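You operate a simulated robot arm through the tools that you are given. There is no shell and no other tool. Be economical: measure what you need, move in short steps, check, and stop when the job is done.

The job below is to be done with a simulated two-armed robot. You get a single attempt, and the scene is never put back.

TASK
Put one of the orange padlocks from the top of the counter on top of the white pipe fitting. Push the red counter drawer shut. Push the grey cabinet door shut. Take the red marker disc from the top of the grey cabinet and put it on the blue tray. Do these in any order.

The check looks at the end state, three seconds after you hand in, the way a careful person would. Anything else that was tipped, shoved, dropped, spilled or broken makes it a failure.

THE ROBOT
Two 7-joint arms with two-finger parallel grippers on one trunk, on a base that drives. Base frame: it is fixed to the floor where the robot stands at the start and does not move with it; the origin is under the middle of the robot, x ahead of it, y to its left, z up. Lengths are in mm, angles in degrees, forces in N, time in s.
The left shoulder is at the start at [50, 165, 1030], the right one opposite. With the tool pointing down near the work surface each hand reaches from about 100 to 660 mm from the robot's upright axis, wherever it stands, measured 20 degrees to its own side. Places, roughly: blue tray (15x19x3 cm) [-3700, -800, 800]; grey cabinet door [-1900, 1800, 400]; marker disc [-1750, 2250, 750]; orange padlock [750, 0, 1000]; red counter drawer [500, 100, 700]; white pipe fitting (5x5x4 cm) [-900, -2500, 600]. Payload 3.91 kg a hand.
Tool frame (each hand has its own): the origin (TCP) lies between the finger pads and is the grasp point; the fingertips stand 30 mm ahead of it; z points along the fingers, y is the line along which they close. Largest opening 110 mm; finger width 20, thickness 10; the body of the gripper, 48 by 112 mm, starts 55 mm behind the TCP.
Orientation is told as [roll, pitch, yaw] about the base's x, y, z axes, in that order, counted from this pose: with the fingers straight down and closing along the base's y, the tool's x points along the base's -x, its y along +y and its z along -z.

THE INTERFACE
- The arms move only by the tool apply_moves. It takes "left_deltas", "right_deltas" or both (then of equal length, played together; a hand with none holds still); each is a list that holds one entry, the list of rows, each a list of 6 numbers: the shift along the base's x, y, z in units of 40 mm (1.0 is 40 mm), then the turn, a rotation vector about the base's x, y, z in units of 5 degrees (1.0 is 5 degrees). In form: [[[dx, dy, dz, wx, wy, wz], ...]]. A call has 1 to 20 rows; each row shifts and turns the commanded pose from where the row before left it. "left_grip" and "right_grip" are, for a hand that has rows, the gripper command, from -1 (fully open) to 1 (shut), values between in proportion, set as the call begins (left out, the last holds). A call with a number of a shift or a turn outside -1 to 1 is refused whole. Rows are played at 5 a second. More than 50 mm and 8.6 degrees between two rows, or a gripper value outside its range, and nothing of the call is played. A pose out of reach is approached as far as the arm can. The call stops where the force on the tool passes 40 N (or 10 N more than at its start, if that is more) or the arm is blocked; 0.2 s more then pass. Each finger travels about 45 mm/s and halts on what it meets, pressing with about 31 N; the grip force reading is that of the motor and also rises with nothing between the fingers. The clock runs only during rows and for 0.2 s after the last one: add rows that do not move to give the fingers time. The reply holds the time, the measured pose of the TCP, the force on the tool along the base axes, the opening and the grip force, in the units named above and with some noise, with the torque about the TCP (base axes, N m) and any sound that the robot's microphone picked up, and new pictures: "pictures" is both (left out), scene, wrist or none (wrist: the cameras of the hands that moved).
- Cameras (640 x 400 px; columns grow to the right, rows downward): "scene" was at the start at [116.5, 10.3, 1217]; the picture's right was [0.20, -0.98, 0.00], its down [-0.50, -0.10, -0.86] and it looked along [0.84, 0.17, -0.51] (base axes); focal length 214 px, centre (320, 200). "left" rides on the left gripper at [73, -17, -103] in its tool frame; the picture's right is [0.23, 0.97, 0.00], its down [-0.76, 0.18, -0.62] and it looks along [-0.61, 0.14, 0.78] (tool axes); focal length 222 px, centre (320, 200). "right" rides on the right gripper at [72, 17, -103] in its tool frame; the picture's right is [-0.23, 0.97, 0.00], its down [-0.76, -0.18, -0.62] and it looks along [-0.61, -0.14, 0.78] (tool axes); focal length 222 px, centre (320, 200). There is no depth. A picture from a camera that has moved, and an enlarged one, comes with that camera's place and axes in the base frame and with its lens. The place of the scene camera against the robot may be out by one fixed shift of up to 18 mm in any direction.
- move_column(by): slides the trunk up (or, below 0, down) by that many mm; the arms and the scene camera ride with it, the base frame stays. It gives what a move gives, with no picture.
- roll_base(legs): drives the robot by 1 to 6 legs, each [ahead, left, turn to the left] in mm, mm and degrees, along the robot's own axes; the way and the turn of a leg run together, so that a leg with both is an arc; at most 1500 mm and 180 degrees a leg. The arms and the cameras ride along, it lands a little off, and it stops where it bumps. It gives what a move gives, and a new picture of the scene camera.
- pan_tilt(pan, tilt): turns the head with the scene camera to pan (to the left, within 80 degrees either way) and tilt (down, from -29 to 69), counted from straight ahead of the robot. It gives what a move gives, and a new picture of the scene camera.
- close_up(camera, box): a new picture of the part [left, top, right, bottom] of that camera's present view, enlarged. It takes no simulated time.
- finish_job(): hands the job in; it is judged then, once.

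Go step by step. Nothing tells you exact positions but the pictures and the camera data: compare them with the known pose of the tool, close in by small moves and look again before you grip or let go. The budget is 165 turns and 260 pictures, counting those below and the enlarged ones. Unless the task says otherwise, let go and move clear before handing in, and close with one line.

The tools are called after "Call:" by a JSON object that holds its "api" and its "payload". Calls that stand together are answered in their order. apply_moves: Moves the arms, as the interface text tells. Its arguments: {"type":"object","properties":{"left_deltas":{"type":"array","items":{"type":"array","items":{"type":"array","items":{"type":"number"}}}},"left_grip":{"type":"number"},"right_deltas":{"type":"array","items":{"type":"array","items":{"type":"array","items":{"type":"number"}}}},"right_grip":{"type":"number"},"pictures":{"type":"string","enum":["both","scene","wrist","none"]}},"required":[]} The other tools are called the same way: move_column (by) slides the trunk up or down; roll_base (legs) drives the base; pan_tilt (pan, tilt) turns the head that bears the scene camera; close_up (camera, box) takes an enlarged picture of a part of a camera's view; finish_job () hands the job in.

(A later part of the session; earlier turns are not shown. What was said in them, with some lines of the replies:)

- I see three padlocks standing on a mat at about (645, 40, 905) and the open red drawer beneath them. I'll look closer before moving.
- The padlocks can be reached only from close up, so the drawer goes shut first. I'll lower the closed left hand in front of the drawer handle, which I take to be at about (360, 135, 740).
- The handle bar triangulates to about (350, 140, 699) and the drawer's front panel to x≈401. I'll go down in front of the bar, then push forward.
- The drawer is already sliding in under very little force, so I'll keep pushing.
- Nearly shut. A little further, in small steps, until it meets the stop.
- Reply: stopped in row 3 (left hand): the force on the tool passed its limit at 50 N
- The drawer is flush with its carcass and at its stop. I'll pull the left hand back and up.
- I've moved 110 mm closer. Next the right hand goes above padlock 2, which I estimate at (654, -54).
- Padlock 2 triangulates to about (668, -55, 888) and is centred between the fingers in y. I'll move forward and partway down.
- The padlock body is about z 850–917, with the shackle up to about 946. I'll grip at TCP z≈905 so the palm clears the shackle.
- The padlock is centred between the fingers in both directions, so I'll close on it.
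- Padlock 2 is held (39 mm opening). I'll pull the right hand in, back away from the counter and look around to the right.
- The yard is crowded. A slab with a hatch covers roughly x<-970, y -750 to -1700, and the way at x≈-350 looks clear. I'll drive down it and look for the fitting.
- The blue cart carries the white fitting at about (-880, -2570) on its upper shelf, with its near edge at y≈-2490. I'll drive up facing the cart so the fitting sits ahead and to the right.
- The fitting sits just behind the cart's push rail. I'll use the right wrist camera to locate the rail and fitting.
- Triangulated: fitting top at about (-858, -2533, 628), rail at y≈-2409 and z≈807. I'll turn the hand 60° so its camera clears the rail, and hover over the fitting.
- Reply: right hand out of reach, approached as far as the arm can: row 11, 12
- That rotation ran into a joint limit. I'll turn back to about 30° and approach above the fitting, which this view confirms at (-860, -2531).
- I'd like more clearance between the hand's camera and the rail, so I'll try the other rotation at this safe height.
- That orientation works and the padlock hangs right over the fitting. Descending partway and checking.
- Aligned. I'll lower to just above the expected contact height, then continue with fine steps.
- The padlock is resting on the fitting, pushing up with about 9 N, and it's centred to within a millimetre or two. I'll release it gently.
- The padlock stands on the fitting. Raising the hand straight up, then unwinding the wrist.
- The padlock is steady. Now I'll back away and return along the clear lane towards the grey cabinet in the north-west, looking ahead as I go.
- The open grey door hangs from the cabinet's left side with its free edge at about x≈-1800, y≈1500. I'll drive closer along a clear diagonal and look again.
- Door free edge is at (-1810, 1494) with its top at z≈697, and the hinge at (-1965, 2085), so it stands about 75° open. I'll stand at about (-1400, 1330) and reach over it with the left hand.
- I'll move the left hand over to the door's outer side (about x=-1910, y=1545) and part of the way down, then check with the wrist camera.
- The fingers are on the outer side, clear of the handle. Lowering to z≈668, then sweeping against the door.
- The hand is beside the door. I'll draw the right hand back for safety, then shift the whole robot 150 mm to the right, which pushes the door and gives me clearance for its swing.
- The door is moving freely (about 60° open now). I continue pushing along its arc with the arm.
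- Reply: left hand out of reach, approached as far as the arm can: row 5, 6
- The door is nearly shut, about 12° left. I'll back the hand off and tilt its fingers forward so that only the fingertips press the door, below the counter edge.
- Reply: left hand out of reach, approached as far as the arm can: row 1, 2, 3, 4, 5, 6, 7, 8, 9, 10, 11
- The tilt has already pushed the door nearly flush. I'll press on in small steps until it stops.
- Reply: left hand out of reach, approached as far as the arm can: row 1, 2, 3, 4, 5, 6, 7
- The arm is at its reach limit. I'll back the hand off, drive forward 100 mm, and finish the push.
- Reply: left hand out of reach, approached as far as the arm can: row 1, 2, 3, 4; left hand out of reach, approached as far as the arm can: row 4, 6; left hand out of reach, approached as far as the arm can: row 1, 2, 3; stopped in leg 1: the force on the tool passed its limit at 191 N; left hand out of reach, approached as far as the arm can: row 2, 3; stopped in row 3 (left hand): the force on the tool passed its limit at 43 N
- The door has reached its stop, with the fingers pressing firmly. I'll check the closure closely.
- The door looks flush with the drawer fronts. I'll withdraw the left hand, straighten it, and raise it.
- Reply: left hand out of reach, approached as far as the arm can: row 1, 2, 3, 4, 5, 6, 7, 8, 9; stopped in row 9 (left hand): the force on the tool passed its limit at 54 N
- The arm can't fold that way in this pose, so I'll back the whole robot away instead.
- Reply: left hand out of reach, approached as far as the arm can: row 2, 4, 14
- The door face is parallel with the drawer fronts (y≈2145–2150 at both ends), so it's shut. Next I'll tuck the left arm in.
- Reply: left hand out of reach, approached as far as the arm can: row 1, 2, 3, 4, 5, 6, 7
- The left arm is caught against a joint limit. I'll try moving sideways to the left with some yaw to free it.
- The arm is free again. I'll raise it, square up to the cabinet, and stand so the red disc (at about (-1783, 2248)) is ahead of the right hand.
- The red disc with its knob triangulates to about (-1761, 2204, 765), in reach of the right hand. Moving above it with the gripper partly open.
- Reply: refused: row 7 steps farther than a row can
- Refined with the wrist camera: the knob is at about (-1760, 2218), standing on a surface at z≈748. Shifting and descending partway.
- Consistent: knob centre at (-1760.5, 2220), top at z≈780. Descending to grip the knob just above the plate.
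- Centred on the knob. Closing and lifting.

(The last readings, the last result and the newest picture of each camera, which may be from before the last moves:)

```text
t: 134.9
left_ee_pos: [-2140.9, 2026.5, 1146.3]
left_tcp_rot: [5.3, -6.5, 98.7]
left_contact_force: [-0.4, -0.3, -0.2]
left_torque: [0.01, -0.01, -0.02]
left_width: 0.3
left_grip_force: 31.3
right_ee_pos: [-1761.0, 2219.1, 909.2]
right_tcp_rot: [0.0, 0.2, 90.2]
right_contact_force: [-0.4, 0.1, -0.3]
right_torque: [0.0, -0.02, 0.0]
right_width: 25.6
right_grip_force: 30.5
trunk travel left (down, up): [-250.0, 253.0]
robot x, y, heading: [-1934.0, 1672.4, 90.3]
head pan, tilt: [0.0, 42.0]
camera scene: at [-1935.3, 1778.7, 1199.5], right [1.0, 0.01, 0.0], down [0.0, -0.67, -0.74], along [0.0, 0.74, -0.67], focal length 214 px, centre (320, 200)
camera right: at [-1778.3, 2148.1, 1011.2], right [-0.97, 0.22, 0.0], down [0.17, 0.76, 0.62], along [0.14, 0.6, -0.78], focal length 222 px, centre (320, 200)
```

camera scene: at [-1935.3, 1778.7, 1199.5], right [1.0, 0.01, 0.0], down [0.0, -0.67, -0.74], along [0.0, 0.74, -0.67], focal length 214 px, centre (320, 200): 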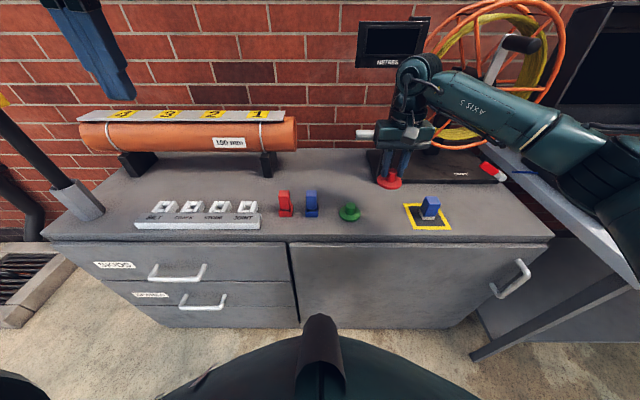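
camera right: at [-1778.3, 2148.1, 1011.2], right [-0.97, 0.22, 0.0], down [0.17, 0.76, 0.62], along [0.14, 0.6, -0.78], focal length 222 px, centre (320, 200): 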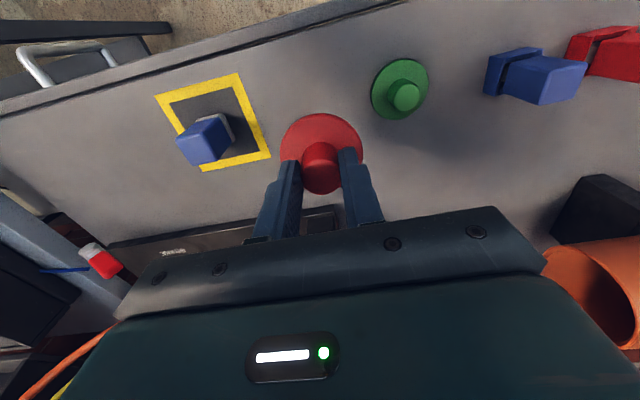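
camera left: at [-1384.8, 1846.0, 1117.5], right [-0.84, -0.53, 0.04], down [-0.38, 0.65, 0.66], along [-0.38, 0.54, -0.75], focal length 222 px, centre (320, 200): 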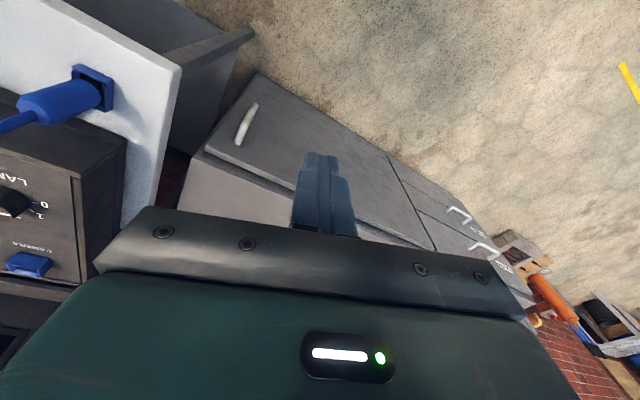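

The disc is held (25 mm). I'll draw it in, back off, and look for the route to the blue tray at about (-3700, -800).

Call:
{"api": "apply_moves", "payload": {"right_deltas": [[[0, -0.8, 0.7, 0, 0, 0], [0, -0.8, 0.7, 0, 0, 0], [0, -0.8, 0.7, 0, 0, 0], [0, -0.8, 0.7, 0, 0, 0], [0, -0.8, 0.7, 0, 0, 0], [0, -0.8, 0.7, 0, 0, 0], [0, -0.8, 0.4, 0, 0, 0], [0, -0.8, 0, 0, 0, 0]]], "pictures": "none"}}

Call:
{"api": "roll_base", "payload": {"legs": [[-150, 0, 0], [0, 0, 90]]}}

Call:
{"api": "pan_tilt", "payload": {"pan": 30, "tilt": 20}}

```text
t: 136.7
left_ee_pos: [-2141.0, 2025.5, 1144.9]
left_tcp_rot: [5.3, -6.5, 98.6]
left_contact_force: [-0.9, -1.2, -0.3]
left_torque: [0.0, -0.02, 0.0]
left_width: 0.1
left_grip_force: 30.7
right_ee_pos: [-1761.0, 1964.1, 1093.5]
right_tcp_rot: [-0.1, 0.3, 90.2]
right_contact_force: [0.7, -0.2, -1.0]
right_torque: [0.02, 0.02, 0.0]
right_width: 25.6
right_grip_force: 30.5
trunk travel left (down, up): [-250.0, 253.0]
robot x, y, heading: [-1931.9, 1670.8, 90.3]
head pan, tilt: [0.0, 42.0]
```

```text
t: 141.8
left_ee_pos: [-2286.2, 1319.3, 1145.4]
left_tcp_rot: [5.3, -6.5, -171.9]
left_contact_force: [-1.0, 0.2, -0.3]
left_torque: [0.04, 0.05, -0.03]
left_width: 0.1
left_grip_force: 31.3
right_ee_pos: [-2222.1, 1698.7, 1093.3]
right_tcp_rot: [0.0, 0.3, 179.8]
right_contact_force: [0.0, -0.4, -0.1]
right_torque: [-0.01, 0.01, -0.01]
right_width: 25.5
right_grip_force: 31.1
trunk travel left (down, up): [-250.0, 253.0]
robot x, y, heading: [-1938.8, 1524.6, 179.9]
head pan, tilt: [0.0, 42.0]
camera scene: at [-2046.8, 1516.5, 1199.6], right [0.0, 1.0, 0.0], down [0.67, 0.0, -0.74], along [-0.74, 0.0, -0.67], focal length 214 px, centre (320, 200)
```

scene: 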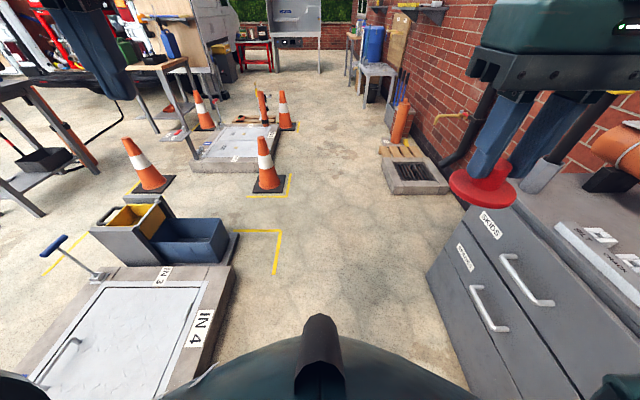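

```text
t: 142.8
left_ee_pos: [-2286.3, 1319.0, 1146.5]
left_tcp_rot: [5.3, -6.6, -171.9]
left_contact_force: [0.2, 0.8, 0.5]
left_torque: [-0.02, 0.0, 0.04]
left_width: 0.0
left_grip_force: 31.0
right_ee_pos: [-2222.5, 1699.9, 1093.1]
right_tcp_rot: [0.0, 0.1, 179.7]
right_contact_force: [0.0, -0.1, -0.5]
right_torque: [0.01, 0.0, 0.02]
right_width: 25.6
right_grip_force: 30.5
trunk travel left (down, up): [-250.0, 253.0]
robot x, y, heading: [-1929.6, 1521.9, 179.7]
head pan, tilt: [30.0, 20.0]
camera scene: at [-2044.1, 1470.0, 1233.9], right [-0.5, 0.87, 0.0], down [0.3, 0.17, -0.94], along [-0.82, -0.47, -0.34], focal length 214 px, centre (320, 200)
```

scene: 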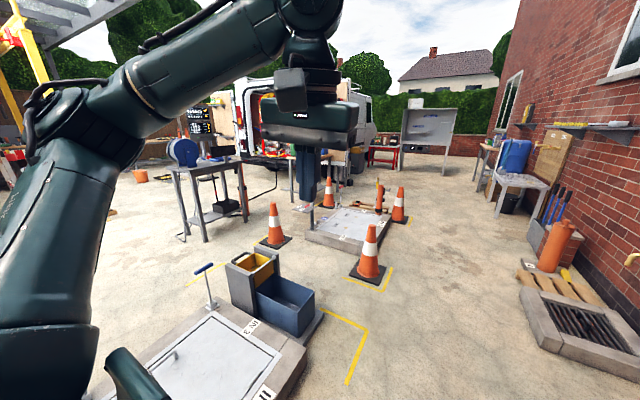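

The tray's table (grey, with a blue reel) stands near (-3500, -800). The safest way there is back east around the slabs and then west along the gap at y≈-270.

Call:
{"api": "roll_base", "payload": {"legs": [[-930, 60, 0], [0, 1300, 0], [0, 440, 0]]}}

Call:
{"api": "pan_tilt", "payload": {"pan": 10, "tilt": 30}}

```text
t: 162.9
left_ee_pos: [-1380.9, -483.6, 1144.4]
left_tcp_rot: [5.2, -6.6, -172.4]
left_contact_force: [0.7, -0.5, 0.2]
left_torque: [-0.01, -0.01, 0.01]
left_width: 0.0
left_grip_force: 31.3
right_ee_pos: [-1312.6, -105.3, 1092.3]
right_tcp_rot: [-0.1, 0.2, 179.1]
right_contact_force: [0.2, -0.3, 0.1]
right_torque: [0.04, 0.01, 0.0]
right_width: 25.7
right_grip_force: 30.9
trunk travel left (down, up): [-250.0, 253.0]
robot x, y, heading: [-1024.4, -286.6, 179.4]
head pan, tilt: [30.0, 20.0]
camera scene: at [-1136.4, -335.6, 1233.9], right [-0.49, 0.87, 0.0], down [0.3, 0.17, -0.94], along [-0.82, -0.46, -0.34], focal length 214 px, centre (320, 200)
```

scene: 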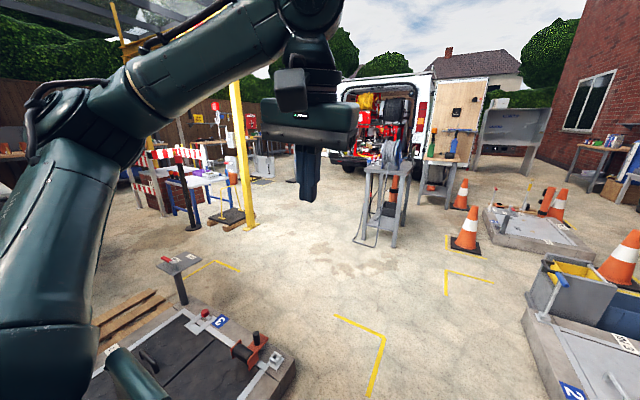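

```text
t: 163.7
left_ee_pos: [-1380.4, -482.6, 1145.4]
left_tcp_rot: [5.4, -6.5, -172.5]
left_contact_force: [0.1, -0.3, -0.6]
left_torque: [0.03, -0.02, 0.01]
left_width: 0.0
left_grip_force: 31.1
right_ee_pos: [-1312.4, -104.3, 1091.9]
right_tcp_rot: [0.1, 0.3, 179.1]
right_contact_force: [-0.1, -0.7, -0.8]
right_torque: [-0.01, -0.04, -0.03]
right_width: 25.6
right_grip_force: 30.9
trunk travel left (down, up): [-250.0, 253.0]
robot x, y, heading: [-1029.2, -284.1, 179.3]
head pan, tilt: [10.0, 30.0]
camera scene: at [-1144.4, -304.6, 1217.9], right [-0.16, 0.99, 0.0], down [0.49, 0.08, -0.87], along [-0.85, -0.14, -0.5], focal length 214 px, centre (320, 200)
```

scene: 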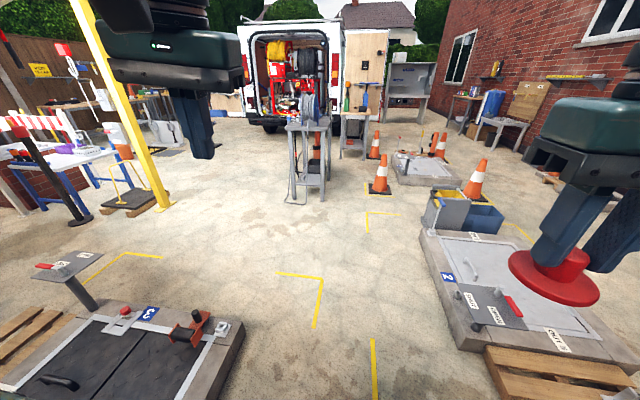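

The table with the blue reel lies ahead at about x -3200 to -3900, y -950 to -650. I'll drive west along the open strip and look again.

Call:
{"api": "roll_base", "payload": {"legs": [[1350, 60, 0]]}}

Call:
{"api": "pan_tilt", "payload": {"pan": 20, "tilt": 30}}

```text
t: 170.4
left_ee_pos: [-2722.0, -528.0, 1145.9]
left_tcp_rot: [5.3, -6.5, -172.2]
left_contact_force: [0.1, -0.4, 0.3]
left_torque: [-0.01, -0.03, -0.02]
left_width: 0.1
left_grip_force: 31.3
right_ee_pos: [-2655.6, -149.0, 1092.1]
right_tcp_rot: [0.0, 0.2, 179.3]
right_contact_force: [0.4, -0.1, -0.5]
right_torque: [0.0, -0.03, -0.02]
right_width: 25.9
right_grip_force: 30.9
trunk travel left (down, up): [-250.0, 253.0]
robot x, y, heading: [-2363.9, -325.1, 179.4]
head pan, tilt: [10.0, 30.0]
camera scene: at [-2487.1, -348.2, 1217.8], right [-0.16, 0.99, 0.0], down [0.49, 0.08, -0.87], along [-0.85, -0.14, -0.5], focal length 214 px, centre (320, 200)
```

scene: 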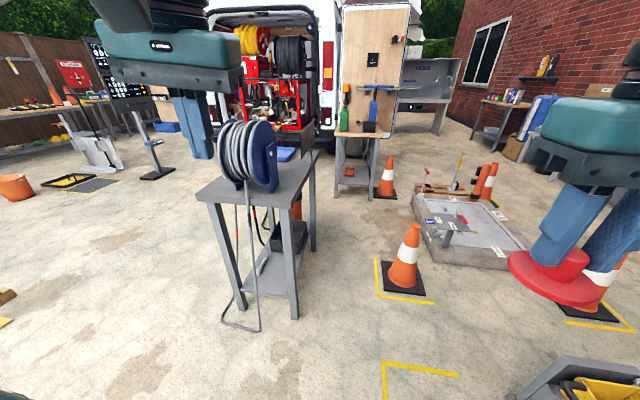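

```text
t: 171.2
left_ee_pos: [-2722.7, -527.5, 1145.8]
left_tcp_rot: [5.3, -6.5, -172.2]
left_contact_force: [-0.1, 0.0, -0.9]
left_torque: [0.03, 0.0, 0.02]
left_width: 0.1
left_grip_force: 31.3
right_ee_pos: [-2655.4, -148.8, 1092.5]
right_tcp_rot: [0.0, 0.2, 179.4]
right_contact_force: [0.2, 0.0, -0.8]
right_torque: [0.01, 0.0, 0.05]
right_width: 25.9
right_grip_force: 30.8
trunk travel left (down, up): [-250.0, 253.0]
robot x, y, heading: [-2366.3, -325.4, 179.5]
head pan, tilt: [20.0, 30.0]
camera scene: at [-2483.1, -363.4, 1217.8], right [-0.33, 0.94, 0.0], down [0.47, 0.17, -0.87], along [-0.82, -0.29, -0.5], focal length 214 px, centre (320, 200)
```

scene: 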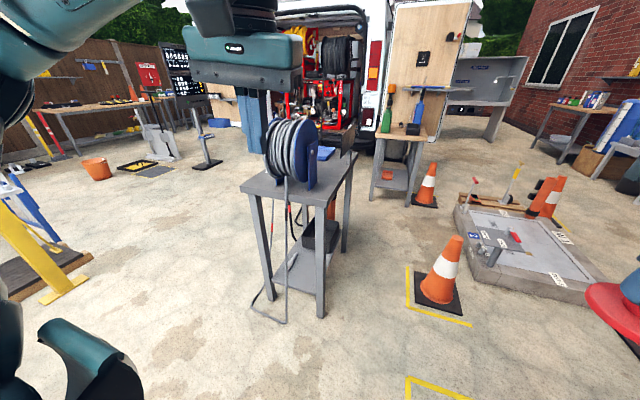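

The tray is at about (-3757, -781) behind the hose reel, so I'll approach from the table's south side. I'll go around it with a wide margin from the hose on the floor.

Call:
{"api": "roll_base", "payload": {"legs": [[60, 1175, 0], [1450, 0, 0], [0, 0, -90]]}}

Call:
{"api": "pan_tilt", "payload": {"pan": 0, "tilt": 40}}

```text
t: 192.4
left_ee_pos: [-4098.3, -1124.7, 1146.0]
left_tcp_rot: [5.3, -6.5, 97.1]
left_contact_force: [0.4, 0.4, -0.1]
left_torque: [-0.01, -0.01, -0.01]
left_width: 0.1
left_grip_force: 31.4
right_ee_pos: [-3720.6, -1195.6, 1091.6]
right_tcp_rot: [0.1, 0.2, 88.8]
right_contact_force: [-0.2, 0.1, -0.3]
right_torque: [-0.04, 0.03, 0.01]
right_width: 25.8
right_grip_force: 31.2
trunk travel left (down, up): [-250.0, 253.0]
robot x, y, heading: [-3900.9, -1481.1, 88.6]
head pan, tilt: [20.0, 30.0]
camera scene: at [-3930.4, -1375.5, 1217.8], right [0.95, 0.32, 0.0], down [0.16, -0.47, -0.87], along [-0.28, 0.82, -0.5], focal length 214 px, centre (320, 200)
```

scene: 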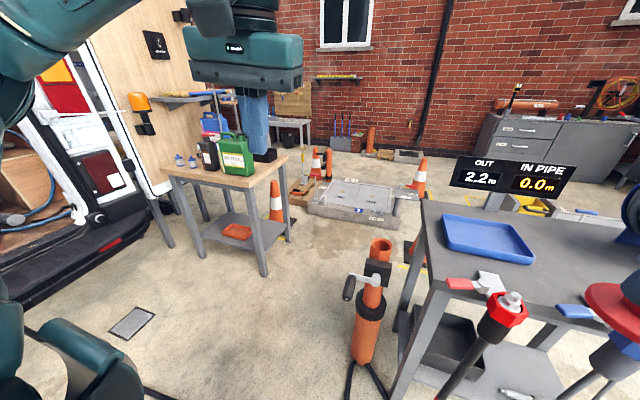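

```text
t: 193.3
left_ee_pos: [-4099.2, -1125.3, 1144.8]
left_tcp_rot: [5.4, -6.5, 97.2]
left_contact_force: [0.5, 0.2, 0.3]
left_torque: [0.0, 0.03, -0.02]
left_width: 0.0
left_grip_force: 30.8
right_ee_pos: [-3720.3, -1196.1, 1091.9]
right_tcp_rot: [0.0, 0.2, 88.7]
right_contact_force: [-0.1, -0.1, -1.4]
right_torque: [0.0, -0.02, -0.02]
right_width: 25.6
right_grip_force: 31.5
trunk travel left (down, up): [-250.0, 253.0]
robot x, y, heading: [-3898.8, -1483.1, 88.8]
head pan, tilt: [0.0, 40.0]
camera scene: at [-3899.6, -1376.1, 1202.5], right [1.0, -0.02, 0.0], down [-0.01, -0.64, -0.77], along [0.02, 0.77, -0.64], focal length 214 px, centre (320, 200)
```

scene: 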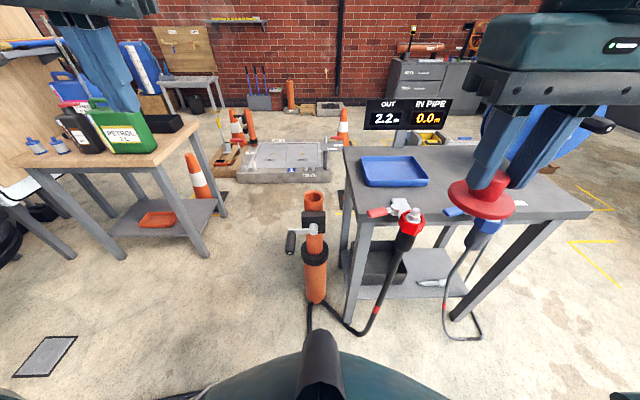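

The tray is at about (-3612, -722, 790). A pump and hoses lie between me and the table, so I'll look at the floor in front before moving closer.

Call:
{"api": "pan_tilt", "payload": {"pan": -25, "tilt": 60}}

Call:
{"api": "pan_tilt", "payload": {"pan": 35, "tilt": 60}}

Call:
{"api": "close_up", "payload": {"camera": "right", "box": [0, 0, 640, 400]}}

```text
t: 194.2
left_ee_pos: [-4099.5, -1124.2, 1146.0]
left_tcp_rot: [5.3, -6.5, 97.2]
left_contact_force: [0.3, -0.9, 0.6]
left_torque: [0.03, 0.0, -0.02]
left_width: 0.0
left_grip_force: 31.1
right_ee_pos: [-3721.3, -1195.4, 1092.4]
right_tcp_rot: [0.0, 0.1, 88.7]
right_contact_force: [1.2, 0.2, 0.1]
right_torque: [0.01, -0.03, 0.01]
right_width: 26.0
right_grip_force: 30.8
trunk travel left (down, up): [-250.0, 253.0]
robot x, y, heading: [-3900.8, -1480.3, 88.9]
head pan, tilt: [-25.0, 60.0]
camera scene: at [-3871.9, -1401.3, 1175.8], right [0.9, -0.44, 0.0], down [-0.38, -0.78, -0.5], along [0.22, 0.45, -0.87], focal length 214 px, centre (320, 200)
```

scene: 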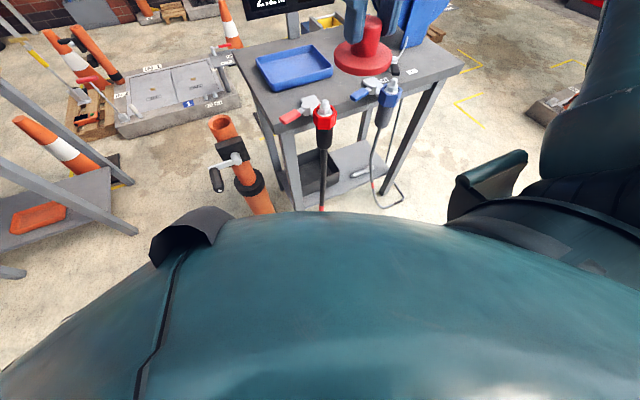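

```text
t: 195.5
left_ee_pos: [-4098.6, -1126.0, 1145.0]
left_tcp_rot: [5.3, -6.5, 97.2]
left_contact_force: [0.7, -0.4, -0.2]
left_torque: [0.02, -0.01, 0.02]
left_width: 0.3
left_grip_force: 30.8
right_ee_pos: [-3721.5, -1197.1, 1093.0]
right_tcp_rot: [0.0, 0.1, 88.7]
right_contact_force: [-0.2, -0.7, -0.7]
right_torque: [0.03, 0.02, -0.01]
right_width: 25.9
right_grip_force: 31.0
trunk travel left (down, up): [-250.0, 253.0]
robot x, y, heading: [-3898.1, -1484.7, 88.6]
head pan, tilt: [35.0, 60.0]
camera scene: at [-3938.3, -1405.7, 1175.8], right [0.83, 0.56, 0.0], down [0.48, -0.72, -0.5], along [-0.28, 0.42, -0.87], focal length 214 px, centre (320, 200)
```

scene: 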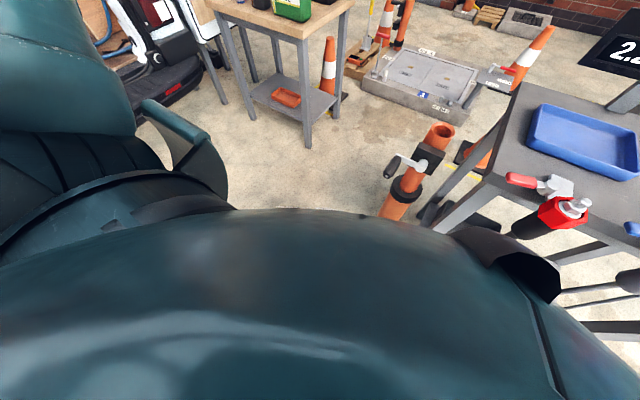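

```text
1.00 times, centred on (320, 200) of right (not enlarged: the box is as wide or as high as the picture)
camera zoom: at [-3739.9, -1267.4, 1194.5], right [-0.97, 0.25, 0.0], down [0.19, 0.76, 0.62], along [0.16, 0.6, -0.78], focal length 222 px, centre (320, 200)
```

zoom: 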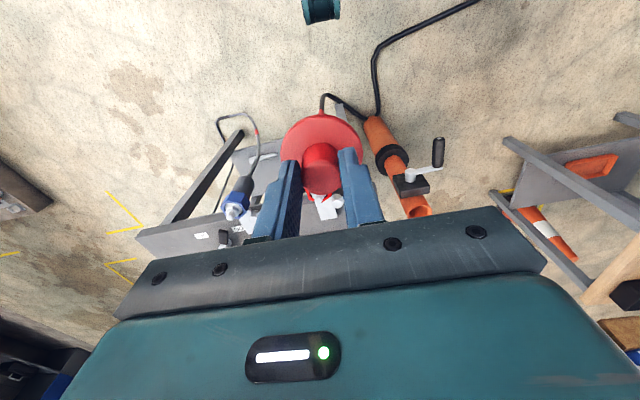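

The base front reaches only about 200 mm ahead of the axis, and the floor hose runs near (-3945, -1121) and (-3685, -1000). I'll creep 100 mm forward and 100 mm right, which stays clear.

Call:
{"api": "roll_base", "payload": {"legs": [[0, -110, 0], [95, 0, 0]]}}

Call:
{"api": "pan_tilt", "payload": {"pan": -12, "tilt": 45}}

Call:
{"api": "close_up", "payload": {"camera": "right", "box": [0, 0, 640, 400]}}

```text
t: 197.8
left_ee_pos: [-3987.5, -1032.2, 1145.7]
left_tcp_rot: [5.3, -6.5, 97.2]
left_contact_force: [-0.1, 0.0, -0.4]
left_torque: [0.01, 0.0, -0.01]
left_width: 0.0
left_grip_force: 31.3
right_ee_pos: [-3609.3, -1104.2, 1092.0]
right_tcp_rot: [0.0, 0.3, 88.9]
right_contact_force: [0.3, 0.3, -1.1]
right_torque: [0.0, 0.02, 0.0]
right_width: 25.9
right_grip_force: 31.3
trunk travel left (down, up): [-250.0, 253.0]
robot x, y, heading: [-3791.5, -1394.6, 88.9]
head pan, tilt: [35.0, 60.0]
camera scene: at [-3826.8, -1313.2, 1175.7], right [0.83, 0.56, 0.0], down [0.48, -0.72, -0.5], along [-0.28, 0.41, -0.87], focal length 214 px, centre (320, 200)
```

scene: 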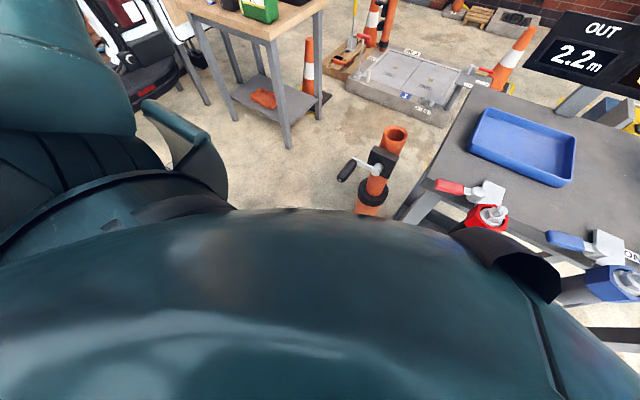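

```text
t: 199.0
left_ee_pos: [-3987.2, -1033.1, 1145.0]
left_tcp_rot: [5.1, -6.6, 97.2]
left_contact_force: [-0.5, -0.1, -0.9]
left_torque: [-0.01, 0.02, 0.02]
left_width: 0.0
left_grip_force: 30.8
right_ee_pos: [-3609.5, -1103.8, 1093.6]
right_tcp_rot: [0.0, 0.2, 88.6]
right_contact_force: [0.0, 0.3, 0.0]
right_torque: [-0.03, -0.01, 0.01]
right_width: 26.1
right_grip_force: 31.2
trunk travel left (down, up): [-250.0, 253.0]
robot x, y, heading: [-3791.6, -1390.0, 89.0]
head pan, tilt: [-12.0, 45.0]
camera scene: at [-3771.3, -1290.0, 1195.2], right [0.97, -0.23, 0.0], down [-0.16, -0.69, -0.71], along [0.16, 0.69, -0.71], focal length 214 px, centre (320, 200)
```

scene: 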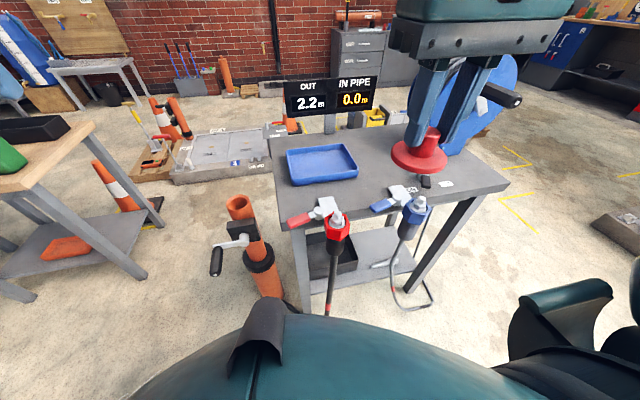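

```text
1.00 times, centred on (320, 200) of right (not enlarged: the box is as wide or as high as the picture)
camera zoom: at [-3628.6, -1175.3, 1194.5], right [-0.97, 0.25, 0.0], down [0.19, 0.76, 0.62], along [0.15, 0.6, -0.78], focal length 222 px, centre (320, 200)
```

zoom: 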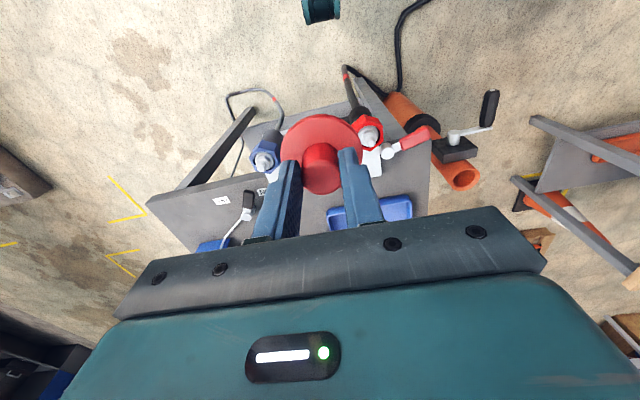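

The tray's near edge is at y≈-840 and its centre near (-3650, -760). I'll move the disc over it, staying high.

Call:
{"api": "apply_moves", "payload": {"right_deltas": [[[-0.11, 0.87, -0.1, 0, 0, 0], [-0.11, 0.87, -0.1, 0, 0, 0], [-0.11, 0.87, -0.2, 0, 0, 0], [-0.11, 0.87, -0.3, 0, 0, 0], [-0.11, 0.87, -0.3, 0, 0, 0], [-0.11, 0.87, -0.4, 0, 0, 0], [-0.11, 0.87, -0.4, 0, 0, 0], [-0.11, 0.87, -0.5, 0, 0, 0], [-0.11, 0.8, -0.5, 0, 0, 0]]]}}

```text
t: 201.0
left_ee_pos: [-3986.8, -1032.6, 1144.9]
left_tcp_rot: [5.3, -6.5, 97.3]
left_contact_force: [-0.5, -0.5, 0.4]
left_torque: [0.0, 0.0, -0.02]
left_width: 0.0
left_grip_force: 30.8
right_ee_pos: [-3649.7, -792.8, 979.6]
right_tcp_rot: [-0.1, 0.3, 88.8]
right_contact_force: [0.8, 0.0, -0.6]
right_torque: [0.0, -0.04, 0.01]
right_width: 25.8
right_grip_force: 30.8
trunk travel left (down, up): [-250.0, 253.0]
robot x, y, heading: [-3789.5, -1390.5, 88.7]
head pan, tilt: [-12.0, 45.0]
camera scene: at [-3771.5, -1289.7, 1195.2], right [0.97, -0.23, 0.0], down [-0.16, -0.69, -0.71], along [0.16, 0.69, -0.71], focal length 214 px, centre (320, 200)
camera right: at [-3669.2, -864.2, 1081.7], right [-0.97, 0.25, 0.0], down [0.19, 0.76, 0.62], along [0.15, 0.6, -0.78], focal length 222 px, centre (320, 200)
```

scene: 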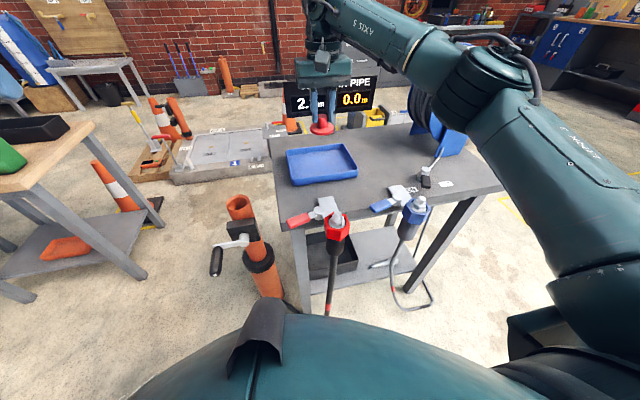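
right: 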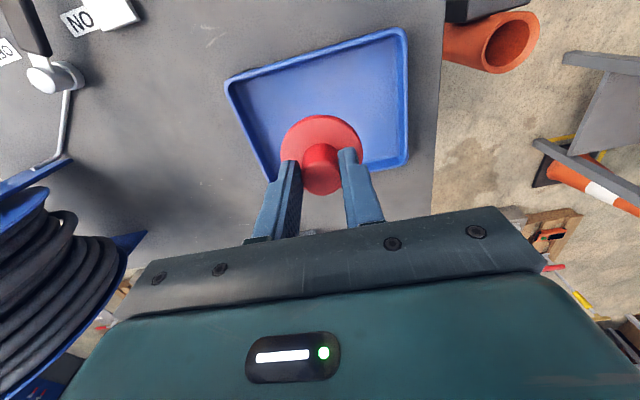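

From above, the tray's corners give a centre of (-3653, -768) and a rim at z≈808. I'll shift over the centre and descend.

Call:
{"api": "apply_moves", "payload": {"right_deltas": [[[-0.03, 0.6, -0.3, 0, 0, 0], [0, 0, -0.8, 0, 0, 0], [0, 0, -0.9, 0, 0, 0], [0, 0, -0.9, 0, 0, 0], [0, 0, -0.3, 0, 0, 0]]]}}

Call:
{"api": "close_up", "payload": {"camera": "scene", "box": [260, 90, 420, 190]}}

```text
t: 202.2
left_ee_pos: [-3988.6, -1035.4, 1146.9]
left_tcp_rot: [5.2, -6.7, 97.2]
left_contact_force: [-0.3, 0.9, 0.3]
left_torque: [-0.01, -0.02, 0.0]
left_width: 0.1
left_grip_force: 30.9
right_ee_pos: [-3648.6, -770.6, 857.5]
right_tcp_rot: [0.0, -0.3, 88.7]
right_contact_force: [2.8, 0.4, 24.2]
right_torque: [-0.33, -0.12, 0.04]
right_width: 25.6
right_grip_force: 31.6
trunk travel left (down, up): [-250.0, 253.0]
robot x, y, heading: [-3789.1, -1388.3, 88.8]
head pan, tilt: [-12.0, 45.0]
camera scene: at [-3771.4, -1292.0, 1196.1], right [0.97, -0.23, 0.0], down [-0.16, -0.69, -0.71], along [0.16, 0.69, -0.71], focal length 214 px, centre (320, 200)
camera right: at [-3669.1, -842.4, 959.5], right [-0.97, 0.25, 0.0], down [0.19, 0.75, 0.63], along [0.15, 0.61, -0.78], focal length 222 px, centre (320, 200)
```

scene: 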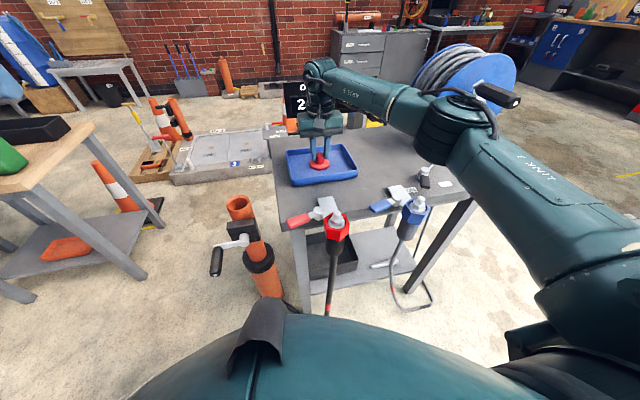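
right: 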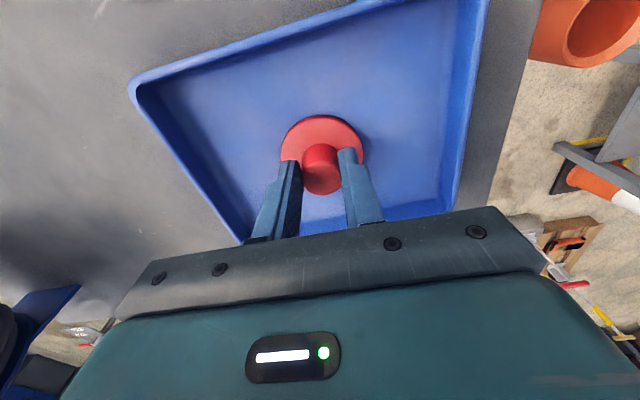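

```text
4.00 times, centred on (340, 140) of scene
camera zoom: at [-3771.4, -1292.0, 1196.1], right [0.97, -0.23, 0.0], down [-0.16, -0.69, -0.71], along [0.16, 0.69, -0.71], focal length 858 px, centre (240, 440)
```

zoom: 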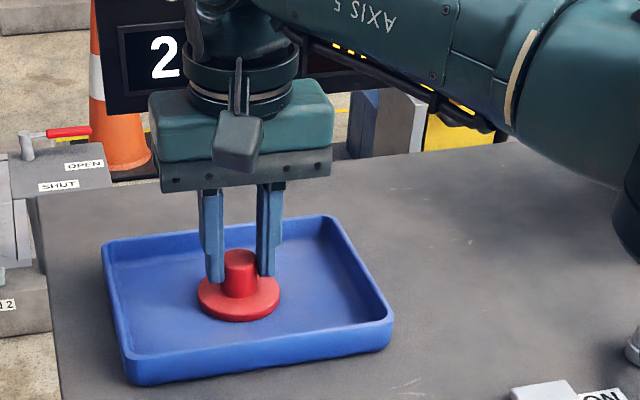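

The disc already touches the tray floor (24 N), sitting in the middle. I'll ease the pressure off and let go.

Call:
{"api": "apply_moves", "payload": {"right_deltas": [[[0, 0, 0.07, 0, 0, 0], [0, 0, 0, 0, 0, 0]]], "pictures": "none"}}

Call:
{"api": "apply_moves", "payload": {"right_deltas": [[[0, 0, 0, 0, 0, 0], [0, 0, 0, 0, 0, 0], [0, 0, 0, 0, 0, 0], [0, 0, 0, 0, 0, 0]]], "right_grip": -0.2, "pictures": "wrist"}}

```text
t: 202.8
left_ee_pos: [-3987.8, -1034.3, 1146.4]
left_tcp_rot: [5.3, -6.6, 97.3]
left_contact_force: [0.3, 0.0, -0.5]
left_torque: [0.01, -0.03, -0.02]
left_width: 0.0
left_grip_force: 30.7
right_ee_pos: [-3650.3, -770.8, 857.5]
right_tcp_rot: [0.1, -0.1, 88.8]
right_contact_force: [2.6, 4.6, 21.2]
right_torque: [0.1, -0.09, 0.04]
right_width: 25.7
right_grip_force: 30.8
trunk travel left (down, up): [-250.0, 253.0]
robot x, y, heading: [-3789.4, -1389.3, 88.8]
head pan, tilt: [-12.0, 45.0]
```

```text
t: 203.8
left_ee_pos: [-3987.7, -1032.8, 1144.7]
left_tcp_rot: [5.3, -6.5, 97.2]
left_contact_force: [-0.6, 0.6, 0.3]
left_torque: [-0.01, 0.01, -0.03]
left_width: 0.0
left_grip_force: 30.6
right_ee_pos: [-3650.9, -769.5, 855.3]
right_tcp_rot: [0.0, 0.2, 88.7]
right_contact_force: [0.5, 0.7, 0.1]
right_torque: [0.01, 0.03, -0.02]
right_width: 65.9
right_grip_force: 0.0
trunk travel left (down, up): [-250.0, 253.0]
robot x, y, heading: [-3787.1, -1388.6, 88.8]
head pan, tilt: [-12.0, 45.0]
camera right: at [-3669.5, -841.3, 957.2], right [-0.97, 0.25, 0.0], down [0.19, 0.76, 0.62], along [0.15, 0.6, -0.78], focal length 222 px, centre (320, 200)
```

right: 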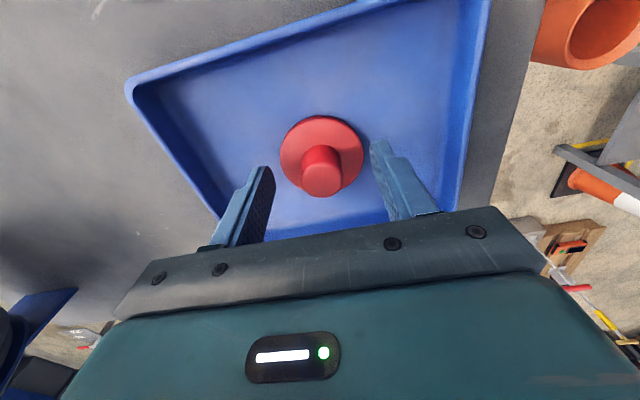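

Released; the disc sits in the tray. I'll lift straight up and draw the hand back clear.

Call:
{"api": "apply_moves", "payload": {"right_deltas": [[[0, 0, 0.5, 0, 0, 0], [0, 0, 0.8, 0, 0, 0], [0, 0, 0.9, 0, 0, 0], [0, 0, 0.9, 0, 0, 0], [0, 0, 0.9, 0, 0, 0], [0, -0.6, 0.7, 0, 0, 0], [0, -0.8, 0.3, 0, 0, 0], [0, -0.8, 0, 0, 0, 0], [0, -0.8, 0, 0, 0, 0], [0, -0.8, 0, 0, 0, 0], [0, -0.8, 0, 0, 0, 0], [0, -0.8, 0, 0, 0, 0], [0, -0.8, 0, 0, 0, 0]]]}}

Call:
{"api": "close_up", "payload": {"camera": "scene", "box": [240, 90, 480, 240]}}

```text
t: 206.6
left_ee_pos: [-3987.2, -1033.9, 1146.1]
left_tcp_rot: [5.3, -6.6, 97.3]
left_contact_force: [-0.9, 0.4, 0.4]
left_torque: [-0.01, 0.02, 0.0]
left_width: 0.0
left_grip_force: 30.8
right_ee_pos: [-3649.2, -1019.5, 1055.6]
right_tcp_rot: [0.1, 0.2, 88.8]
right_contact_force: [0.2, 0.7, -0.4]
right_torque: [-0.02, -0.01, 0.0]
right_width: 66.0
right_grip_force: 0.1
trunk travel left (down, up): [-250.0, 253.0]
robot x, y, heading: [-3789.2, -1391.4, 88.9]
head pan, tilt: [-12.0, 45.0]
camera scene: at [-3771.2, -1290.2, 1195.3], right [0.97, -0.23, 0.0], down [-0.16, -0.69, -0.71], along [0.16, 0.69, -0.71], focal length 214 px, centre (320, 200)
camera right: at [-3668.8, -1090.3, 1157.4], right [-0.97, 0.25, 0.0], down [0.19, 0.76, 0.62], along [0.16, 0.6, -0.78], focal length 222 px, centre (320, 200)
```

scene: 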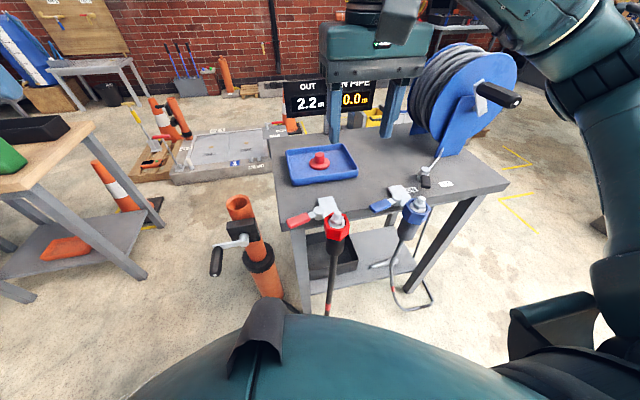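
right: 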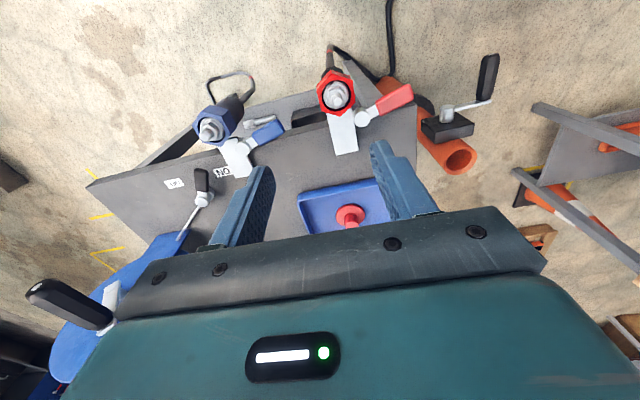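

```text
2.67 times, centred on (360, 165) of scene
camera zoom: at [-3771.2, -1290.2, 1195.3], right [0.97, -0.23, 0.0], down [-0.16, -0.69, -0.71], along [0.16, 0.69, -0.71], focal length 572 px, centre (213, 293)
```

zoom: 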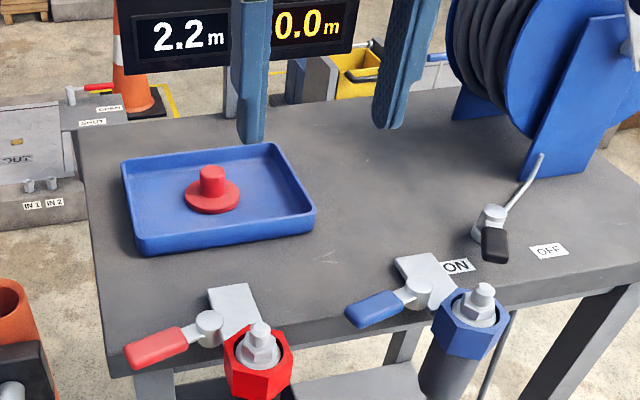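

The disc rests in the tray and nothing else has moved. Before handing in, I'll back off slightly and check the cabinet door from here.

Call:
{"api": "roll_base", "payload": {"legs": [[-120, 0, 0]]}}

Call:
{"api": "pan_tilt", "payload": {"pan": -31, "tilt": 10}}

```text
t: 207.8
left_ee_pos: [-3990.2, -1153.5, 1145.1]
left_tcp_rot: [5.4, -6.6, 97.2]
left_contact_force: [1.1, -1.0, 0.4]
left_torque: [0.01, 0.03, 0.04]
left_width: 0.0
left_grip_force: 30.4
right_ee_pos: [-3651.1, -1137.3, 1056.1]
right_tcp_rot: [0.1, 0.2, 88.8]
right_contact_force: [-0.8, 0.0, 0.1]
right_torque: [0.03, -0.01, 0.01]
right_width: 66.1
right_grip_force: 0.0
trunk travel left (down, up): [-250.0, 253.0]
robot x, y, heading: [-3796.0, -1511.3, 88.7]
head pan, tilt: [-12.0, 45.0]
camera scene: at [-3773.6, -1409.9, 1195.3], right [0.97, -0.23, 0.0], down [-0.16, -0.69, -0.71], along [0.16, 0.69, -0.71], focal length 214 px, centre (320, 200)
```

scene: 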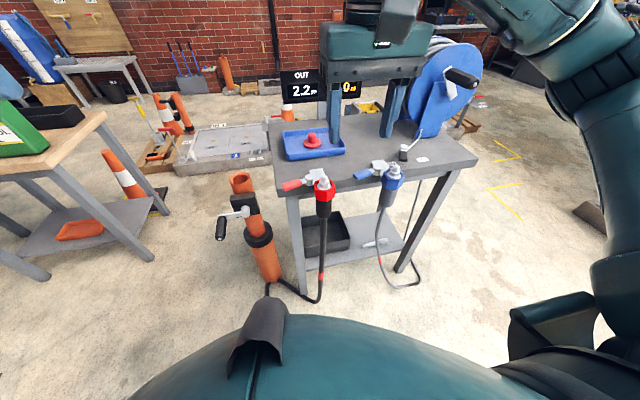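

```text
t: 208.8
left_ee_pos: [-3989.5, -1152.9, 1145.7]
left_tcp_rot: [5.3, -6.4, 97.2]
left_contact_force: [-0.1, 0.2, 0.6]
left_torque: [-0.03, 0.0, 0.03]
left_width: 0.0
left_grip_force: 30.7
right_ee_pos: [-3652.6, -1138.3, 1056.3]
right_tcp_rot: [0.0, 0.1, 88.8]
right_contact_force: [0.1, -0.4, 0.8]
right_torque: [0.01, 0.0, 0.02]
right_width: 66.1
right_grip_force: 0.1
trunk travel left (down, up): [-250.0, 253.0]
robot x, y, heading: [-3790.0, -1513.5, 88.9]
head pan, tilt: [-31.0, 10.0]
camera scene: at [-3742.7, -1409.8, 1250.1], right [0.85, -0.53, 0.0], down [-0.09, -0.15, -0.98], along [0.52, 0.83, -0.17], focal length 214 px, centre (320, 200)
```

scene: 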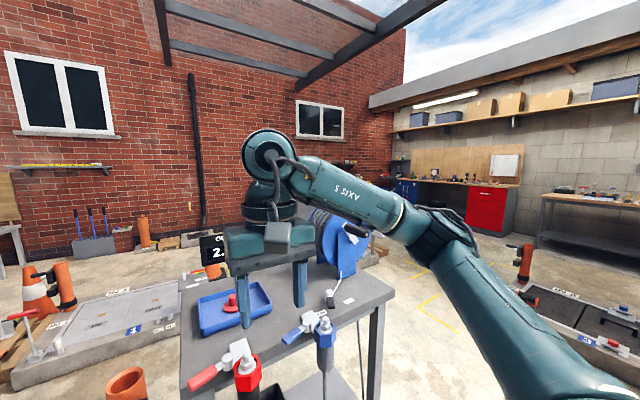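

I can see the red drawer is shut, but the arm blocks the cabinet. I'll back off further and turn towards it for a clear look.

Call:
{"api": "roll_base", "payload": {"legs": [[-250, 0, 0], [0, 0, -27]]}}

Call:
{"api": "pan_tilt", "payload": {"pan": 0, "tilt": 8}}

```text
t: 212.0
left_ee_pos: [-3811.4, -1352.3, 1145.9]
left_tcp_rot: [5.3, -6.5, 70.3]
left_contact_force: [-0.1, 0.1, 0.6]
left_torque: [0.0, 0.01, -0.01]
left_width: 0.2
left_grip_force: 31.3
right_ee_pos: [-3503.7, -1492.5, 1056.3]
right_tcp_rot: [0.0, 0.2, 61.8]
right_contact_force: [0.1, -0.1, 0.0]
right_torque: [-0.01, 0.0, -0.03]
right_width: 66.1
right_grip_force: 0.1
trunk travel left (down, up): [-250.0, 253.0]
robot x, y, heading: [-3799.4, -1760.8, 62.0]
head pan, tilt: [-31.0, 10.0]
camera scene: at [-3704.4, -1695.7, 1250.2], right [0.51, -0.86, 0.0], down [-0.15, -0.09, -0.98], along [0.84, 0.51, -0.17], focal length 214 px, centre (320, 200)
```

scene: 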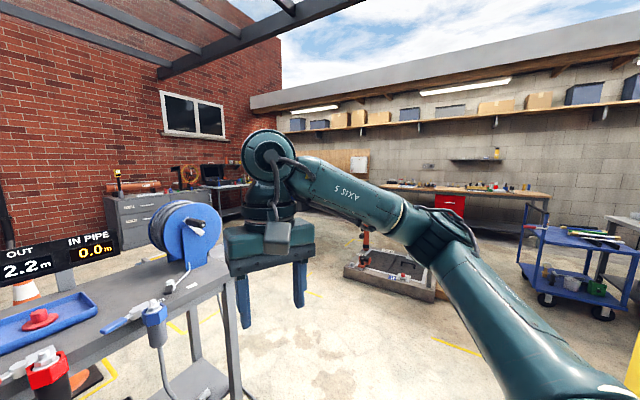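

```text
t: 212.9
left_ee_pos: [-3813.5, -1353.5, 1145.6]
left_tcp_rot: [5.3, -6.5, 70.4]
left_contact_force: [-0.3, -0.4, 0.0]
left_torque: [-0.03, 0.01, -0.01]
left_width: 0.0
left_grip_force: 30.9
right_ee_pos: [-3504.0, -1492.3, 1055.7]
right_tcp_rot: [0.0, 0.3, 61.9]
right_contact_force: [0.7, 0.2, 0.6]
right_torque: [-0.01, 0.0, -0.03]
right_width: 66.0
right_grip_force: 0.1
trunk travel left (down, up): [-250.0, 253.0]
robot x, y, heading: [-3795.4, -1761.9, 61.8]
head pan, tilt: [0.0, 8.0]
camera scene: at [-3740.7, -1661.7, 1253.4], right [0.88, -0.47, 0.0], down [-0.07, -0.12, -0.99], along [0.47, 0.87, -0.14], focal length 214 px, centre (320, 200)
```

scene: 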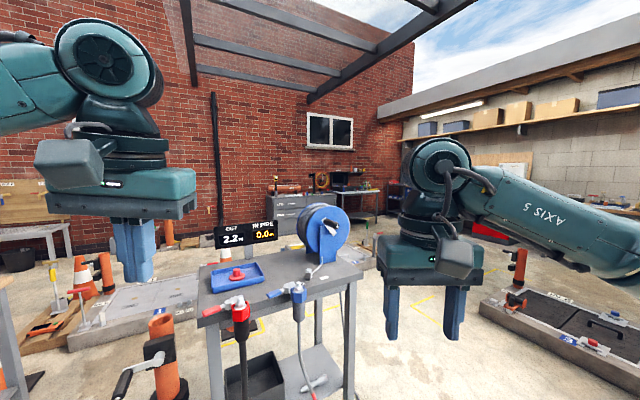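

Call:
{"api": "roll_base", "payload": {"legs": [[0, -330, 0]]}}

Call:
{"api": "close_up", "payload": {"camera": "scene", "box": [220, 150, 400, 260]}}

```text
t: 216.4
left_ee_pos: [-3521.9, -1507.8, 1146.6]
left_tcp_rot: [5.2, -6.5, 70.2]
left_contact_force: [-0.1, -0.8, -0.9]
left_torque: [-0.01, 0.02, -0.02]
left_width: 0.0
left_grip_force: 31.0
right_ee_pos: [-3214.2, -1647.0, 1056.9]
right_tcp_rot: [0.0, 0.2, 61.9]
right_contact_force: [0.0, 0.7, 0.1]
right_torque: [0.0, 0.02, -0.01]
right_width: 65.9
right_grip_force: 0.0
trunk travel left (down, up): [-250.0, 253.0]
robot x, y, heading: [-3506.2, -1915.6, 61.9]
head pan, tilt: [0.0, 8.0]
camera scene: at [-3450.9, -1816.4, 1253.4], right [0.88, -0.47, 0.0], down [-0.07, -0.12, -0.99], along [0.47, 0.87, -0.14], focal length 214 px, centre (320, 200)
```

scene: 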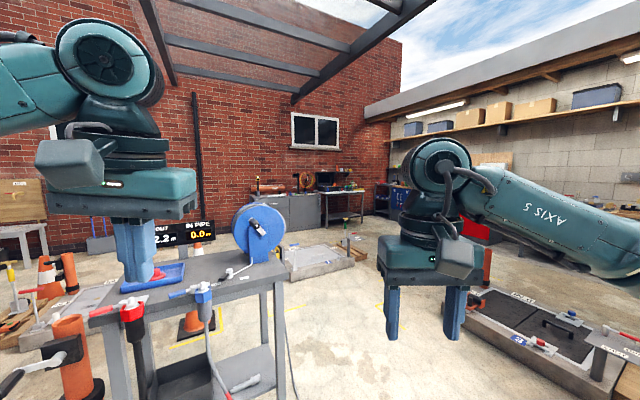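

```text
3.56 times, centred on (310, 205) of scene
camera zoom: at [-3450.9, -1816.4, 1253.4], right [0.88, -0.47, 0.0], down [-0.07, -0.12, -0.99], along [0.47, 0.87, -0.14], focal length 763 px, centre (356, 182)
```

zoom: 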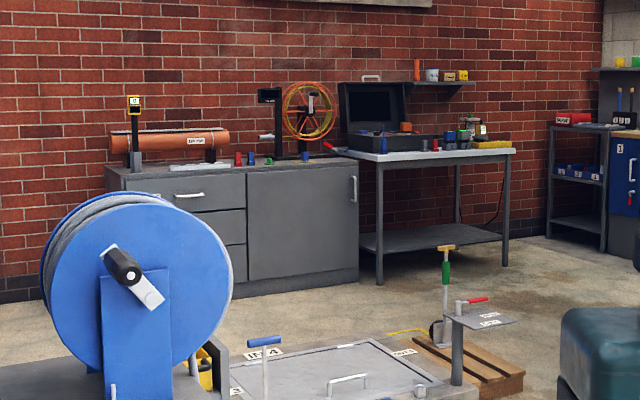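

The cabinet door is shut flush, the drawer is shut, the disc is in the tray, and padlock 2 was standing on the fitting when I left it. Both hands are clear, so I'm handing in.

Call:
{"api": "finish_job", "payload": {}}

```text
The job is handed in.
```

All four parts are done and handed in: padlock 2 stands on the white pipe fitting, the red drawer and grey cabinet door are shut, and the red marker disc is on the blue tray.
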